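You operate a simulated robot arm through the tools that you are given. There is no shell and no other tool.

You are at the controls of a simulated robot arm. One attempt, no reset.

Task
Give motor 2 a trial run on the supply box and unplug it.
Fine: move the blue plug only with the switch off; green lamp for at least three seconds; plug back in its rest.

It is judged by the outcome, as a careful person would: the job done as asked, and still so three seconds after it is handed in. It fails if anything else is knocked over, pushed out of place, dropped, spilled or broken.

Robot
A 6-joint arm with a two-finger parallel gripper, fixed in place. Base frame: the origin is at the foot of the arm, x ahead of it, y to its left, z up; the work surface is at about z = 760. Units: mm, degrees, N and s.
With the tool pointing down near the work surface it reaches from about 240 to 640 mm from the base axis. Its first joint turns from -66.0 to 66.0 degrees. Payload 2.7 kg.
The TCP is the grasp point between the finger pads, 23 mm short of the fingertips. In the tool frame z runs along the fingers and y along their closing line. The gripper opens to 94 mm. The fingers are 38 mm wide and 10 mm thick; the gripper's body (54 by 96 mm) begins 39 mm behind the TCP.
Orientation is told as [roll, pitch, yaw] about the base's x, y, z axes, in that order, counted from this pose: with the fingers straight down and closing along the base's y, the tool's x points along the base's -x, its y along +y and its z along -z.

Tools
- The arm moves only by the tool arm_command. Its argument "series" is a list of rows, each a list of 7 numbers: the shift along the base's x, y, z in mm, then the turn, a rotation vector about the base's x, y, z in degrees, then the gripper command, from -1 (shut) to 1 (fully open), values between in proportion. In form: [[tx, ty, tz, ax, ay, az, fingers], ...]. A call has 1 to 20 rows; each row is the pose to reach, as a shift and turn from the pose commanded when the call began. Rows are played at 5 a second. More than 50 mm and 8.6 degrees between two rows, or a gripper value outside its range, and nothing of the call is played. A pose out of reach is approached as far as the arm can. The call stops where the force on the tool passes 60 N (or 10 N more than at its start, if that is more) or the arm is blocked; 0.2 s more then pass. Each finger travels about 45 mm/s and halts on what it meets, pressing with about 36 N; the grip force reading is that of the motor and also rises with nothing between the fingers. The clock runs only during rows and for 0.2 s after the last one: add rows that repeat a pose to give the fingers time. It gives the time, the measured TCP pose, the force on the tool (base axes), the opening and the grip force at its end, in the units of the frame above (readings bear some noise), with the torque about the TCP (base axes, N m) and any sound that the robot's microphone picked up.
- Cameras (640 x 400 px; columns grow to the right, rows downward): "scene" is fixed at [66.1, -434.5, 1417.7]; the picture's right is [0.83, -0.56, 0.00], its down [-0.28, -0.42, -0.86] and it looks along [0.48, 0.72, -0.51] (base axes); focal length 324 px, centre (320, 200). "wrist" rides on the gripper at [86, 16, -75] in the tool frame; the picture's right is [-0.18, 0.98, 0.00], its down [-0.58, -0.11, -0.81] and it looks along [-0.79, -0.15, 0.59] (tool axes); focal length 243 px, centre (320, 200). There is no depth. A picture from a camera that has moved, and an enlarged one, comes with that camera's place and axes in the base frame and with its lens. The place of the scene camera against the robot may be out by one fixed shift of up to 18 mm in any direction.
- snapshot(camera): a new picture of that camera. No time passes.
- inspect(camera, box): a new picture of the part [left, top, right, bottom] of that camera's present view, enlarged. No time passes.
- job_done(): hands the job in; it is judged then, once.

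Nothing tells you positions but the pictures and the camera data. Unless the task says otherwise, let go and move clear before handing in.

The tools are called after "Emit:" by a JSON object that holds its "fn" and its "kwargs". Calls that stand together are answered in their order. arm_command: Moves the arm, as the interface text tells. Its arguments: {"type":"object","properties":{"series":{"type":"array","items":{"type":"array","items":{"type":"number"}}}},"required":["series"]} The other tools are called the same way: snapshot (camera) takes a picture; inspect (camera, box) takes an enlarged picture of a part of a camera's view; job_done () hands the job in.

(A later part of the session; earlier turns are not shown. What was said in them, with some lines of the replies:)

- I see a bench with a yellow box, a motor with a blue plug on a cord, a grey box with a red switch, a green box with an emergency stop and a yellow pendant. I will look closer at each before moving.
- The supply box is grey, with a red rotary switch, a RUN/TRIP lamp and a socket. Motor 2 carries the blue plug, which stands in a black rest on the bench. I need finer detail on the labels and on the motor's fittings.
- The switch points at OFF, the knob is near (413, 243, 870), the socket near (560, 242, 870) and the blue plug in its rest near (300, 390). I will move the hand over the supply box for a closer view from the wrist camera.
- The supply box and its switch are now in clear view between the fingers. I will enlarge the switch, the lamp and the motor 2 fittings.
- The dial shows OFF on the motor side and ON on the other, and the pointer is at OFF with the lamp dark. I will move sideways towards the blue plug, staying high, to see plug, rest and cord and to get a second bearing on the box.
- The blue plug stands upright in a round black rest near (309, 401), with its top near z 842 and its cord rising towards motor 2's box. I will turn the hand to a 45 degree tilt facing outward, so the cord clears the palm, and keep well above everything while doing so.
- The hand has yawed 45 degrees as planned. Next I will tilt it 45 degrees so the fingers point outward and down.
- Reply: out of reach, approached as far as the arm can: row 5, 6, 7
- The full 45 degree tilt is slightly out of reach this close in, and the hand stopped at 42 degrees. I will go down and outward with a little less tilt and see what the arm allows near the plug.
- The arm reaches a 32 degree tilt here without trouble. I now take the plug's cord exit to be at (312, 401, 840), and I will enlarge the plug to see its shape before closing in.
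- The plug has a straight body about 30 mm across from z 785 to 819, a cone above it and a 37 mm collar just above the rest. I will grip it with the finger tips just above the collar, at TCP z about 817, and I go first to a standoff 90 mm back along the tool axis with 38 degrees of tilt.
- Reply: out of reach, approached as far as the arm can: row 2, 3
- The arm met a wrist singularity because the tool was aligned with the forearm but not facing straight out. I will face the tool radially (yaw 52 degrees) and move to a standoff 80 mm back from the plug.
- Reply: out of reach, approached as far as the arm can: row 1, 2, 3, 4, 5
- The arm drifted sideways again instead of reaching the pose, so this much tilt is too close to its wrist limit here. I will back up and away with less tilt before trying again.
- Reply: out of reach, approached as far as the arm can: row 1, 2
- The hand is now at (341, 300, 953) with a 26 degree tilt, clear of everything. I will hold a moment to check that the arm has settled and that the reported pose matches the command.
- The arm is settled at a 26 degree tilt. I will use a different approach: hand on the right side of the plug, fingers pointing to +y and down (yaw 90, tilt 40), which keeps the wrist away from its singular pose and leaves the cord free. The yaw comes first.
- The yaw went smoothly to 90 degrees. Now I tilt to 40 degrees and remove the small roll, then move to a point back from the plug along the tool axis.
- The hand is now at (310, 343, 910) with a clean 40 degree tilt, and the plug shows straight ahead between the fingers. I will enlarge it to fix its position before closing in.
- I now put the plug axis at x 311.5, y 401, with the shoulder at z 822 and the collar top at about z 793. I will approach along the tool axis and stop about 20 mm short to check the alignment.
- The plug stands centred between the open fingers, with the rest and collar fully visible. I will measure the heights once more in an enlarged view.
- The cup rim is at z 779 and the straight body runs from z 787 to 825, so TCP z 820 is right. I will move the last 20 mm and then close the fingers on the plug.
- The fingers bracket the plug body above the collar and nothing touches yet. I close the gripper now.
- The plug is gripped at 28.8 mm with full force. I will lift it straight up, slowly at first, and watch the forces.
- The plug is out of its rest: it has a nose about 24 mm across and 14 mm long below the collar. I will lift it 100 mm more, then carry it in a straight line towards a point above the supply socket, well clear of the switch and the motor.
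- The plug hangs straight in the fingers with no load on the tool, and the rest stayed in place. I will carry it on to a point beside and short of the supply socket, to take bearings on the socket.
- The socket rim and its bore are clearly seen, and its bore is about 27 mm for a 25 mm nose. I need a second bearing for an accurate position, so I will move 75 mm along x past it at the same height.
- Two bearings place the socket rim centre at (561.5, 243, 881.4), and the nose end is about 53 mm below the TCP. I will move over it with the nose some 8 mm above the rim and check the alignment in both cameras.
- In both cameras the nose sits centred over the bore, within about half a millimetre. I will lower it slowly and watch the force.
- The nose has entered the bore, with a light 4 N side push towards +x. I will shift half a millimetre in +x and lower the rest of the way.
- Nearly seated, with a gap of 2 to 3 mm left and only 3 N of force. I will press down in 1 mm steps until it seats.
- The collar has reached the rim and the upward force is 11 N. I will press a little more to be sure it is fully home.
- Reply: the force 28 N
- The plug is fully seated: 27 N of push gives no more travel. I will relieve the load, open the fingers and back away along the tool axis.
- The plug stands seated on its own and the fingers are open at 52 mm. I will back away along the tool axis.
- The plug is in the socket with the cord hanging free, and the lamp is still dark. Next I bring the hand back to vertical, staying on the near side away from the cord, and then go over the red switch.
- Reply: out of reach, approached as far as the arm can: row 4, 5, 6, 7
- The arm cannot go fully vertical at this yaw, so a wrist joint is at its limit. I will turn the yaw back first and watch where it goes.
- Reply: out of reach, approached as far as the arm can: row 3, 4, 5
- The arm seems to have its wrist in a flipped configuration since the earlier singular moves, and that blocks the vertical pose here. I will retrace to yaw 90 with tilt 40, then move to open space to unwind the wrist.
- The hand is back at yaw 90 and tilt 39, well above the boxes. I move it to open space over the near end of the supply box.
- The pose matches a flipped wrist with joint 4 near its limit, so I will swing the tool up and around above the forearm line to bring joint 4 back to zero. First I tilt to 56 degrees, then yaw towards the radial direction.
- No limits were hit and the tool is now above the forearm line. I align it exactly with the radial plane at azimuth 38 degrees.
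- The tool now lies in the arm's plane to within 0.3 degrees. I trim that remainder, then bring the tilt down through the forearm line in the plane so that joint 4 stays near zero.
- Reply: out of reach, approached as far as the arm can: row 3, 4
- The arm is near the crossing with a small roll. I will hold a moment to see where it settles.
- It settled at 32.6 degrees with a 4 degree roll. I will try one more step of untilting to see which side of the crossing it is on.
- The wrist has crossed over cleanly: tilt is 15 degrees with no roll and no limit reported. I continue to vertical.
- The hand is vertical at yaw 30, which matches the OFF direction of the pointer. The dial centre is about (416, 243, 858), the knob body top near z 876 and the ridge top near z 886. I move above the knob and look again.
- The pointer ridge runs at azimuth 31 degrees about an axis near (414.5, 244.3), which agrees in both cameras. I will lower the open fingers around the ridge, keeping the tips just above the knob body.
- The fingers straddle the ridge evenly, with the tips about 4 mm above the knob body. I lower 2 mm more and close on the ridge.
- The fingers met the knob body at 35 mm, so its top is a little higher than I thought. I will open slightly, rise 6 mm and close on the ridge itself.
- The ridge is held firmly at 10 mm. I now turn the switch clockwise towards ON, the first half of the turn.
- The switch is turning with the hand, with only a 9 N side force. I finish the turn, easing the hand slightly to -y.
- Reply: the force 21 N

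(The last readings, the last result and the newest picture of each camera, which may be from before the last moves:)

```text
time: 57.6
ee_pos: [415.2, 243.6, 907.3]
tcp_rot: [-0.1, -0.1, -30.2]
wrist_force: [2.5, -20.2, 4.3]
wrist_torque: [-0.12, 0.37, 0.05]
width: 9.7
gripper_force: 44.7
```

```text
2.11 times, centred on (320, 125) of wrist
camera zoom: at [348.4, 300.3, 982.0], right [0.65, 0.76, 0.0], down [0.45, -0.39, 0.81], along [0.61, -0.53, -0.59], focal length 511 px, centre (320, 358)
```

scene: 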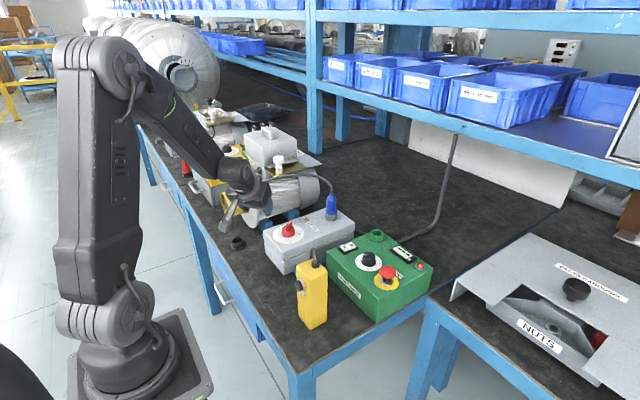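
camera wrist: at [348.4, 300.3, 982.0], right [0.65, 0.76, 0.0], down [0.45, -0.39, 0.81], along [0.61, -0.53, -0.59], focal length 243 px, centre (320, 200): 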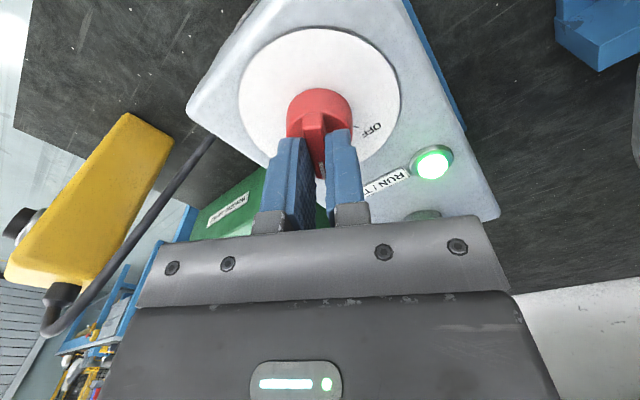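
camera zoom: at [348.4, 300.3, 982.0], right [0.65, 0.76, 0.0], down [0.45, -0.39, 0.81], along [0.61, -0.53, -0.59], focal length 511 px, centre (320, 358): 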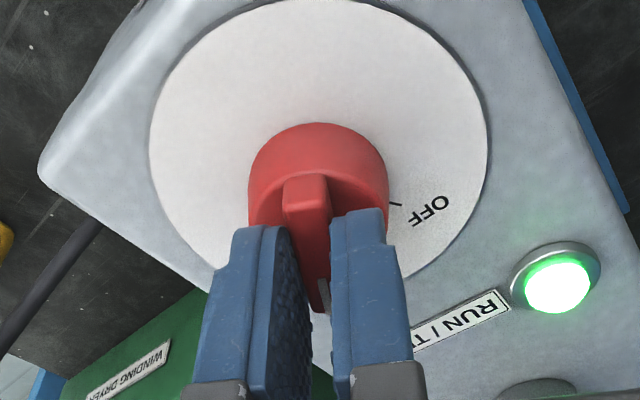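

The lamp is green with the switch at ON. I hold the switch there, easing off the small side load, and watch that the lamp stays green.

Emit:
{"fn": "arm_command", "kwargs": {"series": [[0, -0.5, 0, 0, 0, 0, -1], [0, -1, 0, 0, 0, 0, -1], [0, -1, 0, 0, 0, 0, -1], [0, -1, 0, 0, 0, 0, -1], [0, -1, 0, 0, 0, 0, -1], [0, -1, 0, 0, 0, 0, -1], [0, -1, 0, 0, 0, 0, -1], [0, -1, 0, 0, 0, 0, -1]]}}

Emit:
{"fn": "inspect", "kwargs": {"camera": "scene", "box": [225, 150, 345, 260]}}

```text
time: 59.4
ee_pos: [414.8, 244.1, 908.4]
tcp_rot: [-0.1, 0.0, -30.1]
wrist_force: [4.4, -13.6, -2.3]
wrist_torque: [-0.41, -0.37, 0.0]
width: 9.8
gripper_force: 45.3
```

```text
3.64 times, centred on (285, 205) of scene
camera zoom: at [66.3, -434.8, 1417.6], right [0.83, -0.56, 0.0], down [-0.28, -0.42, -0.86], along [0.48, 0.72, -0.51], focal length 1177 px, centre (447, 182)
```

zoom: 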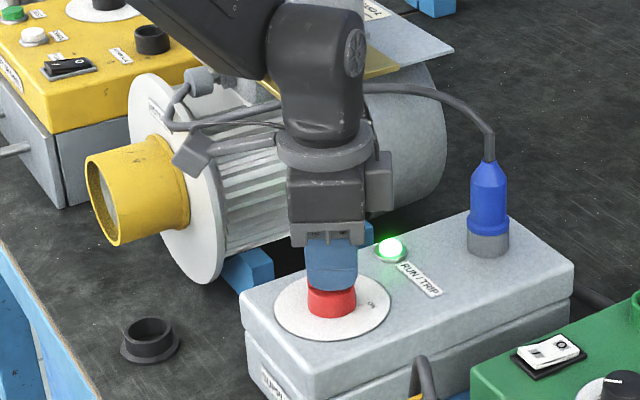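

The lamp is still green after about two seconds. I hold for three more seconds to be safe.

Emit:
{"fn": "arm_command", "kwargs": {"series": [[0, -0.5, 0, 0, 0, 0, -1], [0, -0.5, 0, 0, 0, 0, -1], [0, -0.5, 0, 0, 0, 0, -1], [0, -0.5, 0, 0, 0, 0, -1], [0, -0.5, 0, 0, 0, 0, -1], [0, -0.5, 0, 0, 0, 0, -1], [0, -0.5, 0, 0, 0, 0, -1], [0, -0.5, 0, 0, 0, 0, -1], [0, -0.5, 0, 0, 0, 0, -1], [0, -0.5, 0, 0, 0, 0, -1], [0, -0.5, 0, 0, 0, 0, -1], [0, -0.5, 0, 0, 0, 0, -1], [0, -0.5, 0, 0, 0, 0, -1], [0, -0.5, 0, 0, 0, 0, -1], [0, -0.5, 0, 0, 0, 0, -1]]}}

Emit:
{"fn": "inspect", "kwargs": {"camera": "scene", "box": [225, 150, 345, 260]}}

Emit:
{"fn": "snapshot", "kwargs": {"camera": "wrist"}}

```text
time: 62.6
ee_pos: [414.1, 244.7, 906.6]
tcp_rot: [0.0, 0.0, -30.1]
wrist_force: [7.8, 4.5, -15.8]
wrist_torque: [0.07, -0.1, -0.03]
width: 9.7
gripper_force: 44.8
```

```text
3.64 times, centred on (285, 205) of scene
camera zoom: at [66.5, -434.3, 1417.8], right [0.83, -0.56, 0.0], down [-0.28, -0.42, -0.86], along [0.48, 0.72, -0.51], focal length 1177 px, centre (447, 182)
```

zoom: 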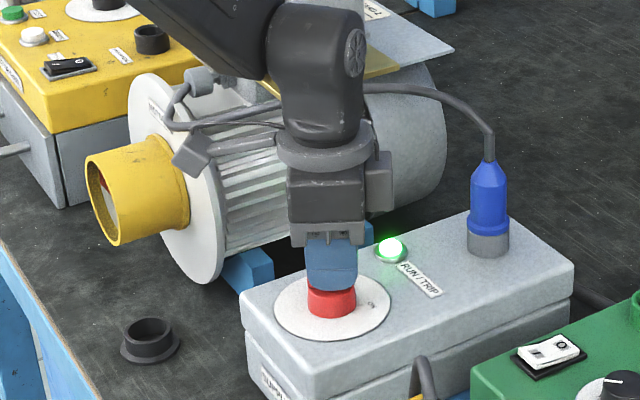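

```text
taken
camera wrist: at [348.2, 300.0, 982.1], right [0.65, 0.76, 0.0], down [0.45, -0.39, 0.81], along [0.61, -0.53, -0.59], focal length 243 px, centre (320, 200)
```

wrist: 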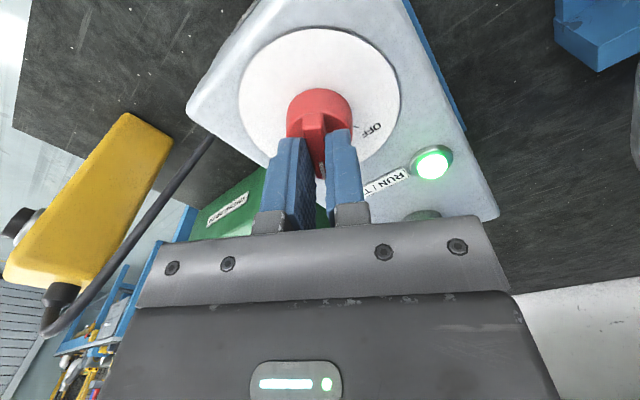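

The lamp has been green for over five seconds, from before 57.6 to 62.6. Now I turn the switch back to OFF.

Emit:
{"fn": "arm_command", "kwargs": {"series": [[0, 0.3, 0, 0, 0, 6, -1], [0, 0.6, 0, 0, 0, 12, -1], [0, 0.9, 0, 0, 0, 18, -1], [0, 1.2, 0, 0, 0, 24, -1], [0, 1.4, 0, 0, 0, 30, -1], [0, 1.6, 0, 0, 0, 36, -1], [0, 1.8, 0, 0, 0, 42, -1], [0, 2, 0, 0, 0, 48, -1], [0, 2.2, 0, 0, 0, 54, -1], [0, 2.3, 0, 0, 0, 61, -1], [0, 2.3, 0, 0, 0, 61, -1]]}}

Emit:
{"fn": "inspect", "kwargs": {"camera": "scene", "box": [225, 150, 345, 260]}}

Emit:
{"fn": "inspect", "kwargs": {"camera": "wrist", "box": [220, 30, 420, 220]}}

```text
time: 65.0
ee_pos: [415.6, 245.6, 907.6]
tcp_rot: [0.0, -0.1, 31.0]
wrist_force: [9.3, 3.4, -10.4]
wrist_torque: [-0.05, -0.01, 0.0]
width: 9.5
gripper_force: 44.9
```

```text
3.64 times, centred on (285, 205) of scene
camera zoom: at [66.5, -434.4, 1417.8], right [0.83, -0.56, 0.0], down [-0.28, -0.42, -0.86], along [0.48, 0.72, -0.51], focal length 1177 px, centre (447, 182)
```

zoom: 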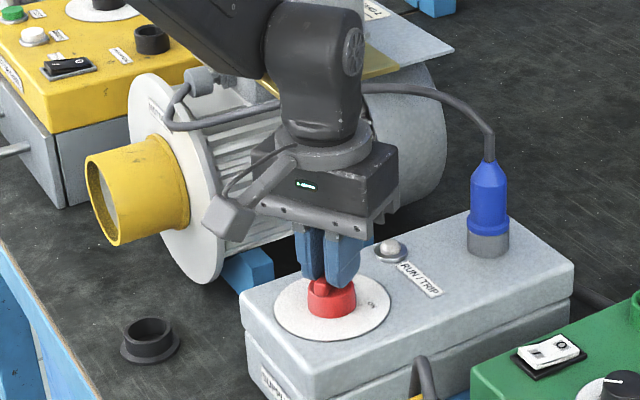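

```text
2.11 times, centred on (320, 125) of wrist
camera zoom: at [332.4, 214.2, 982.1], right [-0.35, 0.94, 0.0], down [0.55, 0.21, 0.81], along [0.76, 0.28, -0.59], focal length 511 px, centre (320, 358)
```

zoom: 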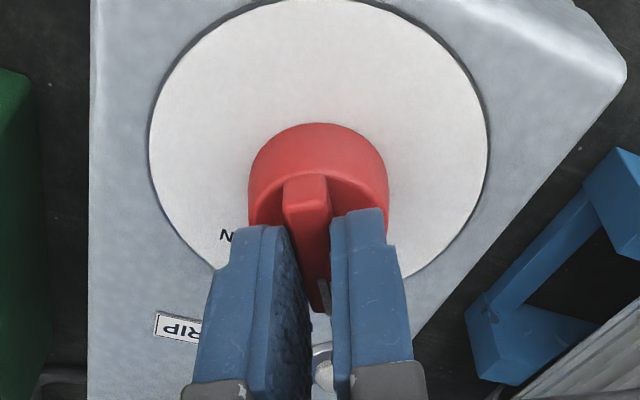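

The lamp is dark again and the pointer is back at OFF. I open the fingers and lift straight up to check the switch position.

Emit:
{"fn": "arm_command", "kwargs": {"series": [[0, 0, 0, 0, 0, 0, -0.6], [0, 0, 0, 0, 0, 0, -0.2], [0, 0, 0, 0, 0, 0, 0], [0, 0, 15, 0, 0, 0, 0.1], [0, 0, 35, 0, 0, 0, 0.1], [0, 0, 60, 0, 0, 0, 0.1], [0, 0, 60, 0, 0, 0, 0.1]]}}

Emit:
{"fn": "inspect", "kwargs": {"camera": "wrist", "box": [220, 0, 420, 190]}}

Emit:
{"fn": "inspect", "kwargs": {"camera": "scene", "box": [225, 150, 345, 260]}}

```text
time: 66.6
ee_pos: [415.6, 245.5, 968.0]
tcp_rot: [0.0, -0.1, 30.9]
wrist_force: [0.4, -0.1, 0.4]
wrist_torque: [-0.01, -0.03, 0.05]
width: 51.6
gripper_force: 0.1
```

```text
2.11 times, centred on (320, 95) of wrist
camera zoom: at [332.3, 213.7, 1042.4], right [-0.35, 0.94, 0.0], down [0.55, 0.2, 0.81], along [0.76, 0.28, -0.59], focal length 511 px, centre (320, 421)
```

zoom: 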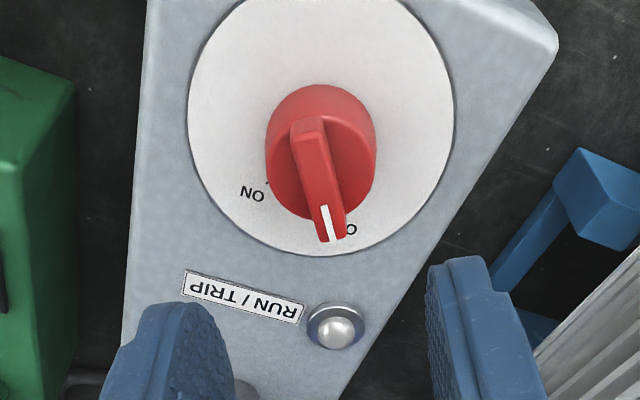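

```text
3.64 times, centred on (285, 205) of scene
camera zoom: at [66.1, -434.5, 1417.7], right [0.83, -0.56, 0.0], down [-0.28, -0.42, -0.86], along [0.48, 0.72, -0.51], focal length 1177 px, centre (447, 182)
```

zoom: 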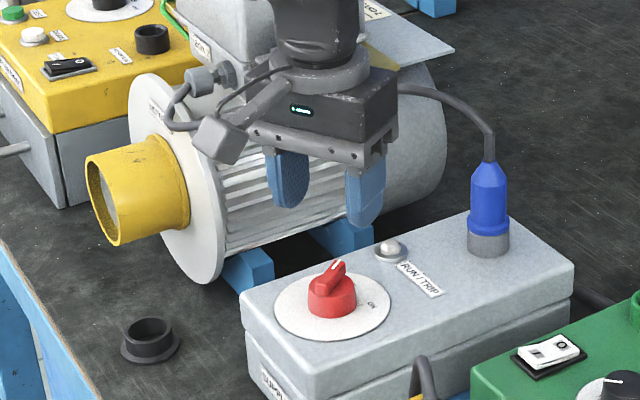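

The switch shows OFF exactly as at the start and the lamp is out, so the plug may be moved now. I bring the hand to the near side of the box and turn it to yaw 90, clear of the cord.

Emit:
{"fn": "arm_command", "kwargs": {"series": [[10, -20, 10, 0, 0, 5, 0.1], [20, -40, 20, 0, 0, 11, 0.1], [32, -60, 30, 0, 0, 17, 0.1], [44, -80, 40, 0, 0, 23, 0.1], [55, -95, 43, 0, 0, 29, 0.1], [55, -95, 43, 0, 0, 29, 0.1]]}}

Emit:
{"fn": "arm_command", "kwargs": {"series": [[0, 0, 0, 0, 0, 7.5, 0.1], [0, 0, 0, 0, 0, 15, 0.1], [0, 0, 0, 0, 0, 22.5, 0.1], [0, 0, 0, 0, 0, 30, 0.1], [0, 0, 0, 0, 0, 30, 0.1]]}}

```text
time: 68.0
ee_pos: [470.4, 150.2, 1011.4]
tcp_rot: [0.1, 0.0, 59.9]
wrist_force: [-0.1, 0.1, -0.4]
wrist_torque: [0.04, -0.02, 0.0]
width: 51.8
gripper_force: 0.1
```

```text
time: 69.2
ee_pos: [469.8, 150.5, 1010.2]
tcp_rot: [-0.1, -0.1, 90.1]
wrist_force: [-0.8, -1.1, 0.9]
wrist_torque: [-0.01, 0.02, 0.01]
width: 51.7
gripper_force: 0.0
```

The yaw is 90 degrees with no limits met. Now I tilt to 40 degrees and move to the point I backed away to earlier, in line with the plug.

Emit:
{"fn": "arm_command", "kwargs": {"series": [[12, 2, 0, 6, 0, 0, 0.1], [24, 4, 0, 12, 0, 0, 0.1], [36, 6, 0, 18, 0, 0, 0.1], [48, 8, 0, 24, 0, 0, 0.1], [62, 12, -3, 30, 0, 0, 0.1], [76, 18, -6, 36, 0, 0, 0.1], [91.5, 26.7, -11, 40, 0, 0, 0.1], [91.5, 26.7, -11, 40, 0, 0, 0.1]]}}

Emit:
{"fn": "snapshot", "kwargs": {"camera": "wrist"}}

Emit:
{"fn": "inspect", "kwargs": {"camera": "wrist", "box": [230, 0, 410, 135]}}

Emit:
{"fn": "inspect", "kwargs": {"camera": "scene", "box": [225, 110, 405, 260]}}

```text
time: 71.0
ee_pos: [561.2, 176.1, 1001.0]
tcp_rot: [0.2, -40.1, 90.0]
wrist_force: [-0.7, -0.3, -0.3]
wrist_torque: [-0.02, 0.01, -0.01]
width: 51.6
gripper_force: 0.1
```

```text
taken
camera wrist: at [544.7, 61.9, 1001.1], right [-0.98, 0.14, 0.12], down [0.11, -0.08, 0.99], along [0.15, 0.99, 0.06], focal length 243 px, centre (320, 200)
```

wrist: 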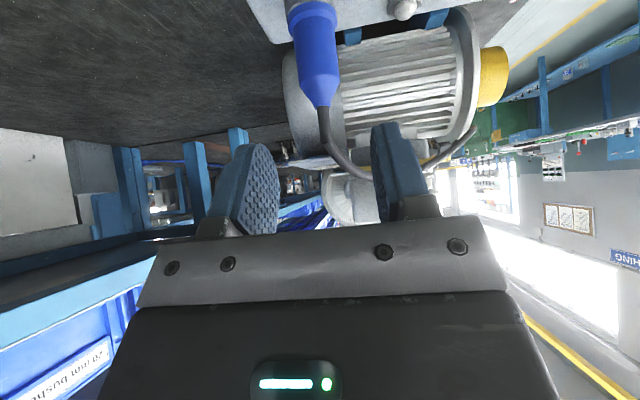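

```text
2.96 times, centred on (320, 68) of wrist
camera zoom: at [544.7, 61.9, 1001.1], right [-0.98, 0.14, 0.12], down [0.11, -0.08, 0.99], along [0.15, 0.99, 0.06], focal length 719 px, centre (320, 593)
```

zoom: 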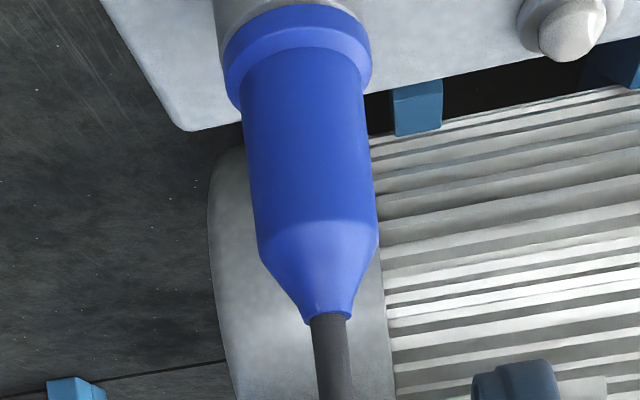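

```text
2.67 times, centred on (315, 185) of scene
camera zoom: at [66.1, -434.5, 1417.7], right [0.83, -0.56, 0.0], down [-0.28, -0.42, -0.86], along [0.48, 0.72, -0.51], focal length 863 px, centre (333, 240)
```

zoom: 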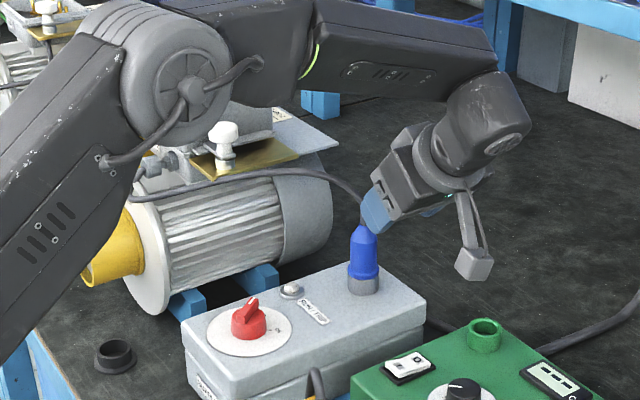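

The hand is again in line with the plug, whose axis is at x 561.7. I approach along the tool axis to the same grasp point as before.

Emit:
{"fn": "arm_command", "kwargs": {"series": [[0.3, 15, -18, 0, 0, 0, 0.1], [0.6, 30, -36, 0, 0, 0, 0.1], [0.8, 45, -53, 0, 0, 0, 0.1], [0.8, 57, -67, 0, 0, 0, 0.1], [0.8, 66.1, -77.7, 0, 0, 0, 0.1], [0.8, 66.1, -77.7, 0, 0, 0, 0.1]]}}

Emit:
{"fn": "inspect", "kwargs": {"camera": "wrist", "box": [200, 0, 440, 220]}}

Emit:
{"fn": "inspect", "kwargs": {"camera": "scene", "box": [290, 160, 380, 230]}}

```text
time: 72.4
ee_pos: [563.5, 244.2, 920.9]
tcp_rot: [0.0, -40.2, 90.0]
wrist_force: [0.6, -0.3, -0.6]
wrist_torque: [0.01, 0.03, 0.0]
width: 51.7
gripper_force: 0.1
```

```text
1.82 times, centred on (320, 110) of wrist
camera zoom: at [546.2, 128.1, 923.0], right [-0.98, 0.14, 0.12], down [0.11, -0.07, 0.99], along [0.15, 0.99, 0.06], focal length 441 px, centre (320, 364)
```

zoom: 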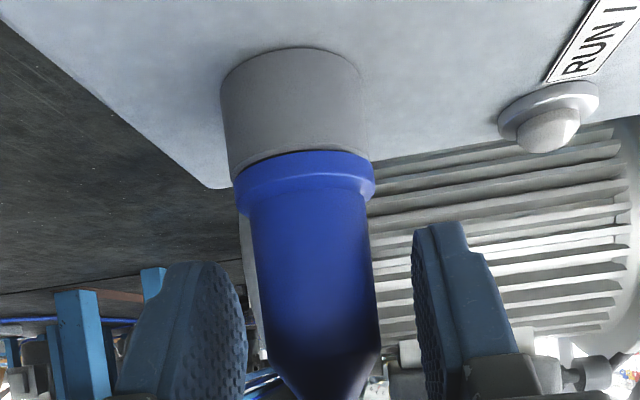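

```text
5.71 times, centred on (335, 195) of scene
camera zoom: at [66.1, -434.5, 1417.7], right [0.83, -0.56, 0.0], down [-0.28, -0.42, -0.86], along [0.48, 0.72, -0.51], focal length 1850 px, centre (234, 229)
```

zoom: 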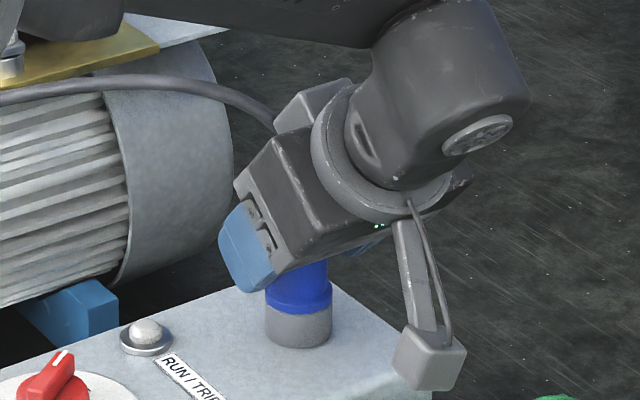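

The fingers bracket the seated plug just as they did before. I close the gripper on it.

Emit:
{"fn": "arm_command", "kwargs": {"series": [[0, 0, 0, 0, 0, 0, -0.2], [0, 0, 0, 0, 0, 0, -0.6], [0, 0, 0, 0, 0, 0, -1], [0, 0, 0, 0, 0, 0, -1], [0, 0, 0, 0, 0, 0, -1]]}}

Emit:
{"fn": "arm_command", "kwargs": {"series": [[0, 0, 3, 0, 0, 0, -1], [0, 0, 6, 0, 0, 0, -1], [0, 0, 10, 0, 0, 0, -1], [0, 0, 15, 0, 0, 0, -1], [0, 0, 22, 0, 0, 0, -1], [0, 0, 30, 0, 0, 0, -1]]}}

Emit:
{"fn": "inspect", "kwargs": {"camera": "wrist", "box": [200, 0, 440, 220]}}

Emit:
{"fn": "inspect", "kwargs": {"camera": "scene", "box": [290, 160, 380, 230]}}

```text
time: 73.6
ee_pos: [562.2, 243.6, 921.2]
tcp_rot: [0.1, -40.1, 89.9]
wrist_force: [-4.7, -0.5, 0.5]
wrist_torque: [0.03, -0.45, -0.01]
width: 28.7
gripper_force: 36.1
```

```text
time: 75.0
ee_pos: [562.2, 243.3, 951.4]
tcp_rot: [0.1, -40.1, 89.9]
wrist_force: [-0.1, -0.3, -1.9]
wrist_torque: [-0.03, 0.01, -0.04]
width: 28.8
gripper_force: 36.0
```

```text
1.82 times, centred on (320, 110) of wrist
camera zoom: at [545.7, 128.2, 953.3], right [-0.98, 0.14, 0.12], down [0.11, -0.07, 0.99], along [0.15, 0.99, 0.06], focal length 441 px, centre (320, 364)
```

zoom: 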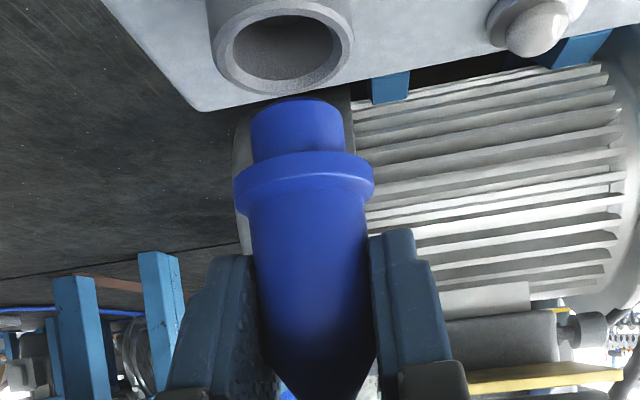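

```text
5.71 times, centred on (335, 195) of scene
camera zoom: at [66.1, -434.5, 1417.7], right [0.83, -0.56, 0.0], down [-0.28, -0.42, -0.86], along [0.48, 0.72, -0.51], focal length 1850 px, centre (234, 229)
```

zoom: 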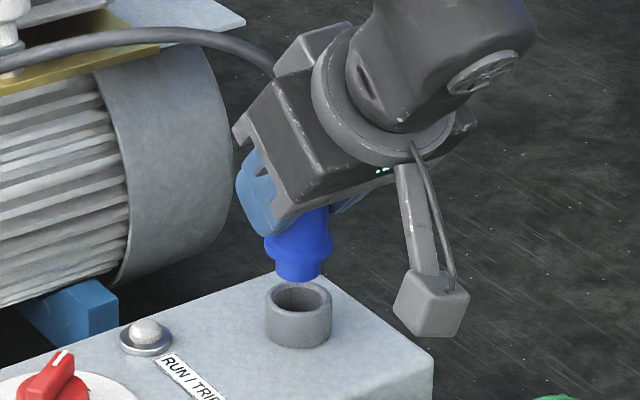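

The plug came out cleanly and hangs straight in the fingers. I lift it clear and carry it back along the path it came by, towards its rest.

Emit:
{"fn": "arm_command", "kwargs": {"series": [[0, 0, 12, 0, 0, 0, -1], [0, 0, 24, 0, 0, 0, -1], [-20, 6, 25, 0, 0, 0, -1], [-40, 15, 25, 0, 0, 0, -1], [-60, 25, 25, 0, 0, 0, -1], [-80, 35, 25, 0, 0, 0, -1], [-100, 45, 25, 0, 0, 0, -1], [-120, 55, 25, 0, 0, 0, -1], [-140, 66, 25, 0, 0, 0, -1], [-160, 77, 25, 0, 0, 0, -1], [-180, 87, 25, 0, 0, 0, -1], [-202, 98, 25, 0, 0, 0, -1], [-202, 98, 25, 0, 0, 0, -1]]}}

Emit:
{"fn": "snapshot", "kwargs": {"camera": "scene"}}

Emit:
{"fn": "snapshot", "kwargs": {"camera": "wrist"}}

```text
time: 77.8
ee_pos: [360.0, 342.0, 976.9]
tcp_rot: [0.2, -40.0, 89.8]
wrist_force: [-0.6, 0.2, -0.4]
wrist_torque: [0.04, 0.02, -0.03]
width: 28.6
gripper_force: 36.3
```

```text
taken
```

scene: 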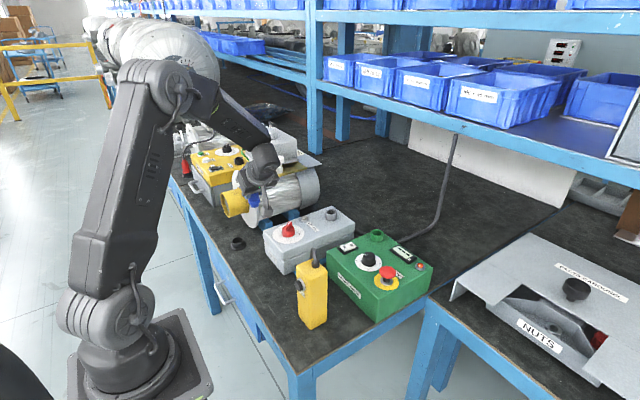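

```text
taken
camera wrist: at [343.6, 226.8, 977.9], right [-0.98, 0.14, 0.12], down [0.11, -0.07, 0.99], along [0.15, 0.99, 0.06], focal length 243 px, centre (320, 200)
```

wrist: 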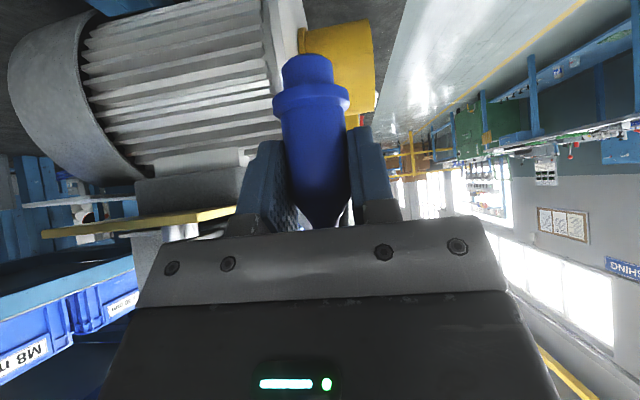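

The plug is held steadily at (360, 341, 976). I move over the rest and stop with the nose some 45 mm above it to check the alignment.

Emit:
{"fn": "arm_command", "kwargs": {"series": [[-12, 15, 0, 0, 0, 0, -1], [-24, 30, 0, 0, 0, 0, -1], [-36, 45, -5, 0, 0, 0, -1], [-47.9, 59.3, -15, 0, 0, 0, -1], [-47.9, 59.3, -40, 0, 0, 0, -1], [-47.9, 59.3, -65, 0, 0, 0, -1], [-47.9, 59.3, -90, 0, 0, 0, -1], [-47.9, 59.3, -100, 0, 0, 0, -1], [-47.9, 59.3, -100, 0, 0, 0, -1]]}}

Emit:
{"fn": "inspect", "kwargs": {"camera": "wrist", "box": [200, 0, 440, 220]}}

Emit:
{"fn": "inspect", "kwargs": {"camera": "scene", "box": [190, 180, 290, 260]}}

```text
time: 79.8
ee_pos: [312.7, 400.9, 876.0]
tcp_rot: [0.0, -40.1, 89.9]
wrist_force: [0.1, 0.3, -1.1]
wrist_torque: [-0.04, -0.01, -0.01]
width: 28.6
gripper_force: 35.9
```

```text
1.82 times, centred on (320, 110) of wrist
camera zoom: at [296.2, 285.1, 877.7], right [-0.98, 0.14, 0.12], down [0.11, -0.07, 0.99], along [0.15, 0.99, 0.06], focal length 441 px, centre (320, 364)
```

zoom: 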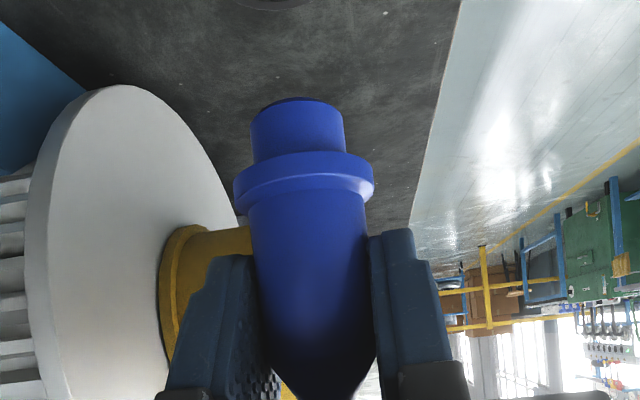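

```text
5.00 times, centred on (240, 220) of scene
camera zoom: at [66.1, -434.5, 1417.7], right [0.83, -0.56, 0.0], down [-0.28, -0.42, -0.86], along [0.48, 0.72, -0.51], focal length 1619 px, centre (720, 100)
```

zoom: 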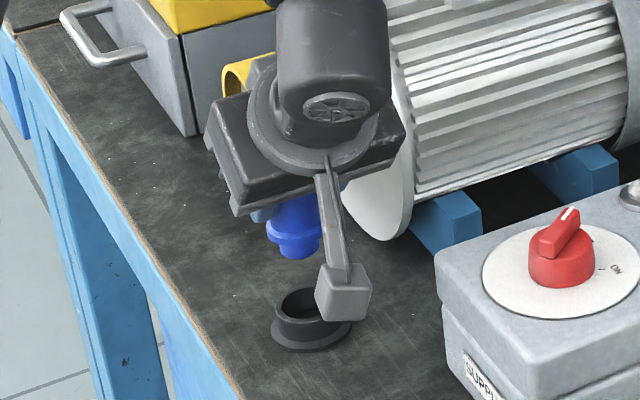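

The plug is over the rest, about 1 mm short in y. I correct that and lower to the height where I have an earlier picture to compare with.

Emit:
{"fn": "arm_command", "kwargs": {"series": [[-0.3, 0.9, -8, 0, 0, 0, -1], [-0.3, 0.9, -17, 0, 0, 0, -1], [-0.3, 0.9, -26.7, 0, 0, 0, -1], [-0.3, 0.9, -26.7, 0, 0, 0, -1]]}}

Emit:
{"fn": "inspect", "kwargs": {"camera": "wrist", "box": [200, 0, 440, 240]}}

Emit:
{"fn": "inspect", "kwargs": {"camera": "scene", "box": [200, 200, 280, 260]}}

```text
time: 80.8
ee_pos: [312.9, 402.6, 850.5]
tcp_rot: [0.1, -40.1, 89.7]
wrist_force: [0.2, 0.2, -0.5]
wrist_torque: [0.01, 0.01, 0.01]
width: 28.7
gripper_force: 36.3
```

```text
1.67 times, centred on (320, 120) of wrist
camera zoom: at [295.7, 286.6, 851.2], right [-0.98, 0.14, 0.12], down [0.11, -0.07, 0.99], along [0.15, 0.99, 0.06], focal length 404 px, centre (320, 333)
```

zoom: 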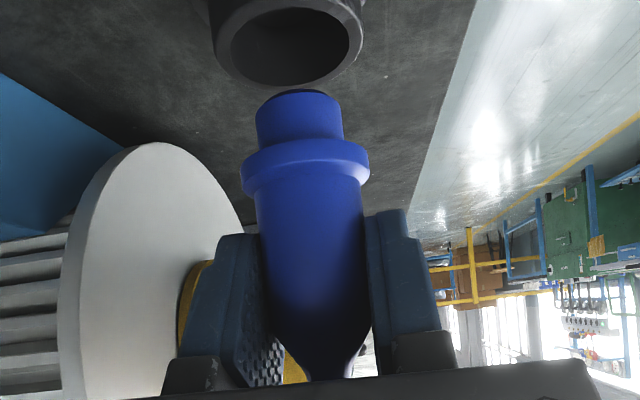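

```text
6.67 times, centred on (240, 230) of scene
camera zoom: at [66.1, -434.5, 1417.7], right [0.83, -0.56, 0.0], down [-0.28, -0.42, -0.86], along [0.48, 0.72, -0.51], focal length 2158 px, centre (853, 0)
```

zoom: 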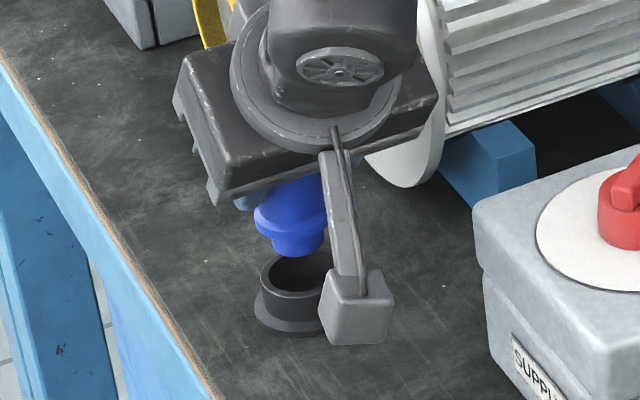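

Compared with the earlier picture, the cup is about 1.2 mm further in +x from the plug. I shift by that much and lower into the rest, slowly.

Emit:
{"fn": "arm_command", "kwargs": {"series": [[1.2, -0.3, 0, 0, 0, 0, -1], [1.2, -0.3, -6, 0, 0, 0, -1], [1.2, -0.3, -12, 0, 0, 0, -1], [1.2, -0.3, -17, 0, 0, 0, -1], [1.2, -0.3, -21, 0, 0, 0, -1], [1.2, -0.3, -25, 0, 0, 0, -1], [1.2, -0.3, -25, 0, 0, 0, -1]]}}

Emit:
{"fn": "inspect", "kwargs": {"camera": "wrist", "box": [200, 0, 440, 240]}}

Emit:
{"fn": "inspect", "kwargs": {"camera": "scene", "box": [200, 200, 280, 260]}}

```text
time: 82.4
ee_pos: [312.7, 400.6, 825.2]
tcp_rot: [0.2, -40.1, 89.9]
wrist_force: [-0.2, 0.8, -0.7]
wrist_torque: [-0.02, 0.01, 0.02]
width: 28.8
gripper_force: 36.4
```

```text
1.67 times, centred on (320, 120) of wrist
camera zoom: at [296.8, 286.1, 826.6], right [-0.98, 0.14, 0.12], down [0.11, -0.07, 0.99], along [0.15, 0.99, 0.06], focal length 404 px, centre (320, 333)
```

zoom: 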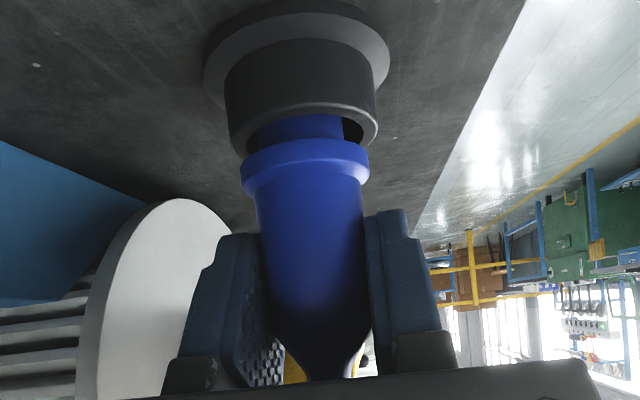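

```text
6.67 times, centred on (240, 230) of scene
camera zoom: at [66.1, -434.5, 1417.7], right [0.83, -0.56, 0.0], down [-0.28, -0.42, -0.86], along [0.48, 0.72, -0.51], focal length 2158 px, centre (853, 0)
```

zoom: 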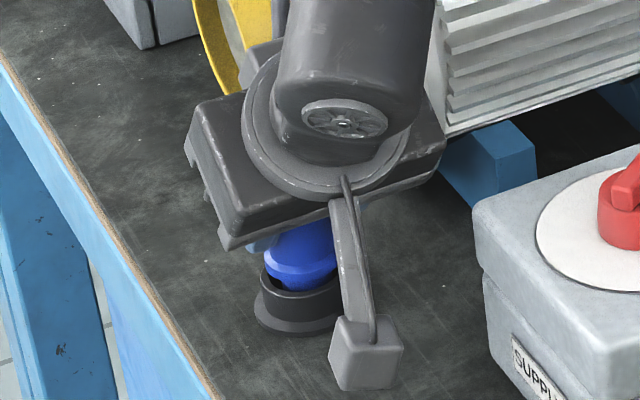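

The nose is inside the cup and the collar is centred just as it was at the start. I lower the last 6 mm.

Emit:
{"fn": "arm_command", "kwargs": {"series": [[0, 0, -2, 0, 0, 0, -1], [0, 0, -4, 0, 0, 0, -1], [0, 0, -5.5, 0, 0, 0, -1], [0, 0, -6.5, 0, 0, 0, -1], [0, 0, -6.5, 0, 0, 0, -1]]}}

Emit:
{"fn": "inspect", "kwargs": {"camera": "wrist", "box": [200, 0, 440, 240]}}

```text
time: 83.6
ee_pos: [312.9, 402.9, 818.7]
tcp_rot: [0.0, -40.0, 89.9]
wrist_force: [-1.4, -0.6, 4.6]
wrist_torque: [0.01, 0.0, 0.03]
width: 28.8
gripper_force: 36.5
```

```text
1.67 times, centred on (320, 120) of wrist
camera zoom: at [296.8, 286.4, 820.6], right [-0.98, 0.14, 0.12], down [0.11, -0.07, 0.99], along [0.15, 0.99, 0.06], focal length 404 px, centre (320, 333)
```

zoom: 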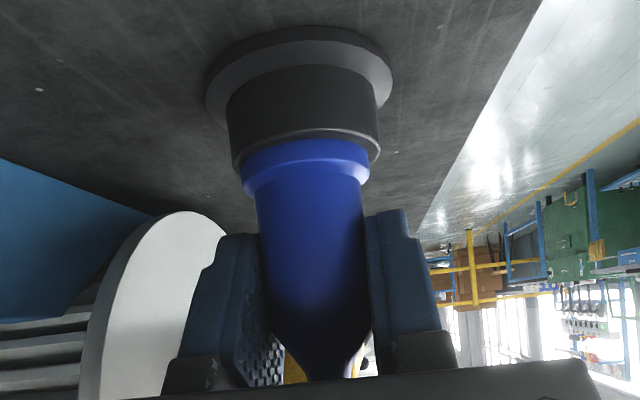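

The plug is seated in its rest: the picture matches the starting one and the contact force is 4.6 N. I open the fingers and back away along the tool axis.

Emit:
{"fn": "arm_command", "kwargs": {"series": [[0, 0, 0.5, 0, 0, 0, -0.6], [0, 0, 0.5, 0, 0, 0, -0.2], [0, 0, 0.5, 0, 0, 0, 0.1], [0, 0, 0.5, 0, 0, 0, 0.1], [0, 0, 0.5, 0, 0, 0, 0.1]]}}

Emit:
{"fn": "inspect", "kwargs": {"camera": "wrist", "box": [200, 0, 440, 240]}}

```text
time: 84.8
ee_pos: [313.5, 401.5, 820.3]
tcp_rot: [0.2, -40.0, 89.9]
wrist_force: [-0.4, 0.2, -0.3]
wrist_torque: [-0.02, 0.01, 0.01]
width: 51.7
gripper_force: 0.2
```

```text
1.67 times, centred on (320, 120) of wrist
camera zoom: at [296.8, 286.3, 820.8], right [-0.98, 0.14, 0.12], down [0.11, -0.07, 0.99], along [0.15, 0.99, 0.06], focal length 404 px, centre (320, 333)
```

zoom: 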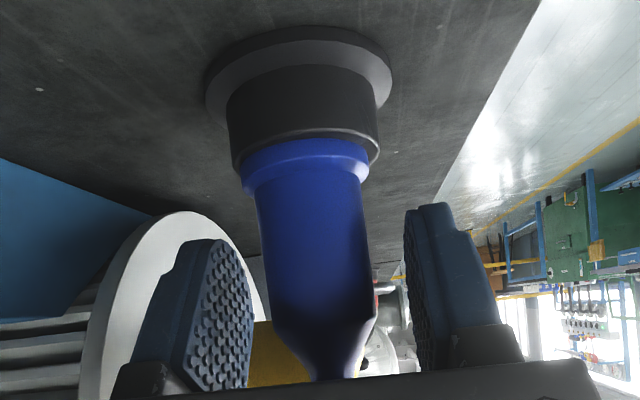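

The plug stands on its own in the rest, with both fingers clear of it. I back away along the tool axis and then look at the whole scene.

Emit:
{"fn": "arm_command", "kwargs": {"series": [[0, -10, 12, 0, 0, 0, 0.1], [0, -20, 24, 0, 0, 0, 0.1], [0, -35, 42, 0, 0, 0, 0.1], [0, -50, 60, 0, 0, 0, 0.1], [0, -75, 90, 0, 0, 0, 0.1], [0, -100, 120, 0, 0, 0, 0.1], [0, -115, 150, 0, 0, 0, 0.1], [0, -115, 150, 0, 0, 0, 0.1]]}}

Emit:
{"fn": "snapshot", "kwargs": {"camera": "scene"}}

Emit:
{"fn": "inspect", "kwargs": {"camera": "scene", "box": [170, 120, 330, 260]}}

Emit:
{"fn": "inspect", "kwargs": {"camera": "scene", "box": [250, 190, 450, 335]}}

Emit:
{"fn": "snapshot", "kwargs": {"camera": "wrist"}}

```text
time: 86.6
ee_pos: [313.6, 286.0, 969.1]
tcp_rot: [0.1, -40.0, 89.8]
wrist_force: [0.4, 1.4, -0.4]
wrist_torque: [0.02, 0.0, 0.02]
width: 51.6
gripper_force: 0.1
```

```text
taken
```

scene: 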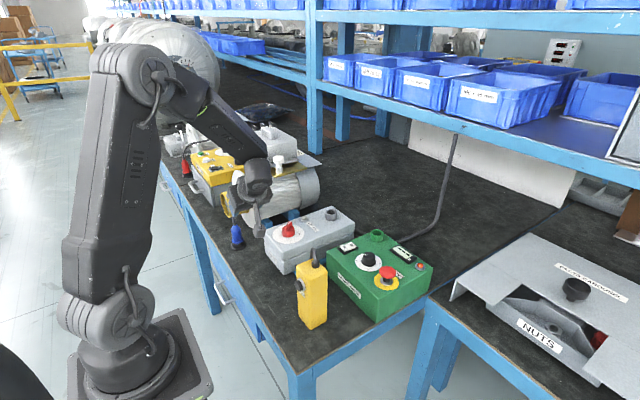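

```text
2.86 times, centred on (250, 190) of scene
camera zoom: at [66.1, -434.5, 1417.7], right [0.83, -0.56, 0.0], down [-0.28, -0.42, -0.86], along [0.48, 0.72, -0.51], focal length 925 px, centre (520, 229)
```

zoom: 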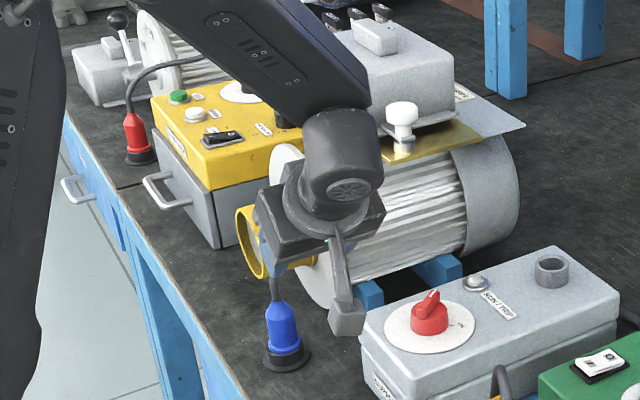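

```text
2.76 times, centred on (350, 262) of scene
camera zoom: at [66.1, -434.5, 1417.7], right [0.83, -0.56, 0.0], down [-0.28, -0.42, -0.86], along [0.48, 0.72, -0.51], focal length 893 px, centre (237, 28)
```

zoom: 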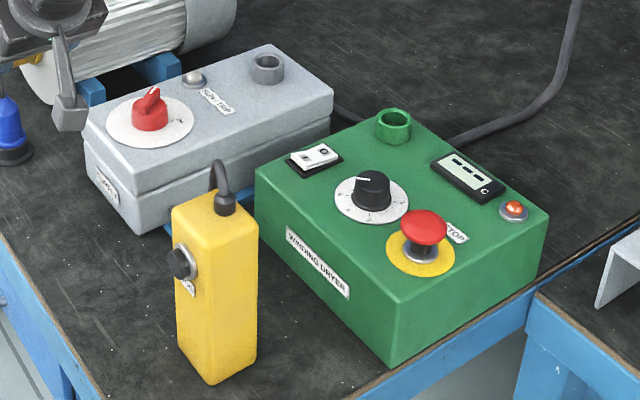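

```text
taken
camera wrist: at [296.8, 170.7, 971.3], right [-0.98, 0.14, 0.12], down [0.11, -0.07, 0.99], along [0.15, 0.99, 0.06], focal length 243 px, centre (320, 200)
```

wrist: 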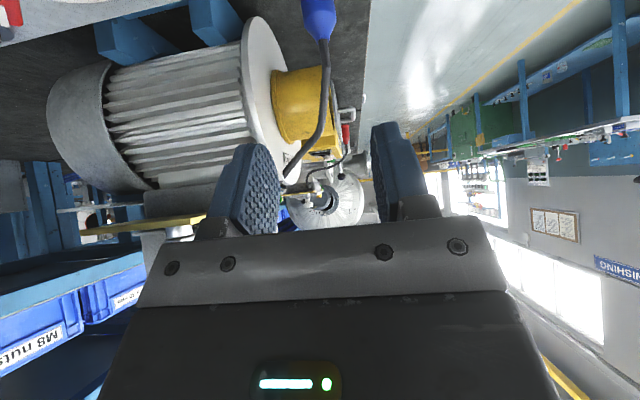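

Motor 2 has had its trial run: the lamp was green for more than five seconds. The switch is back at OFF, the lamp is dark, and the blue plug stands in its rest with the hand clear. Everything else is where it was, so I hand the job in.

Emit:
{"fn": "job_done", "kwargs": {}}

```text
The job is handed in.
```

Motor 2 had its trial run on the supply box and is unplugged again; I have handed the job in.

- **Plug and switch:** I moved the blue plug only while the switch was at OFF, both when plugging it in and when taking it out.
- **Green lamp:** it came on when I turned the switch to ON. It was still green in every picture I took over the next five seconds, and it went dark when I turned the switch back to OFF.
- **Plug in its rest:** the blue plug stands upright in its rest, in the same place as at the start as far as the pictures show.
- **Surroundings:** the pictures show nothing else moved or knocked over, and the hand is clear of the bench items.

Early on, the arm drifted off course a few times near its wrist limits while I was lining up on the plug. It touched nothing then, and I changed the approach.
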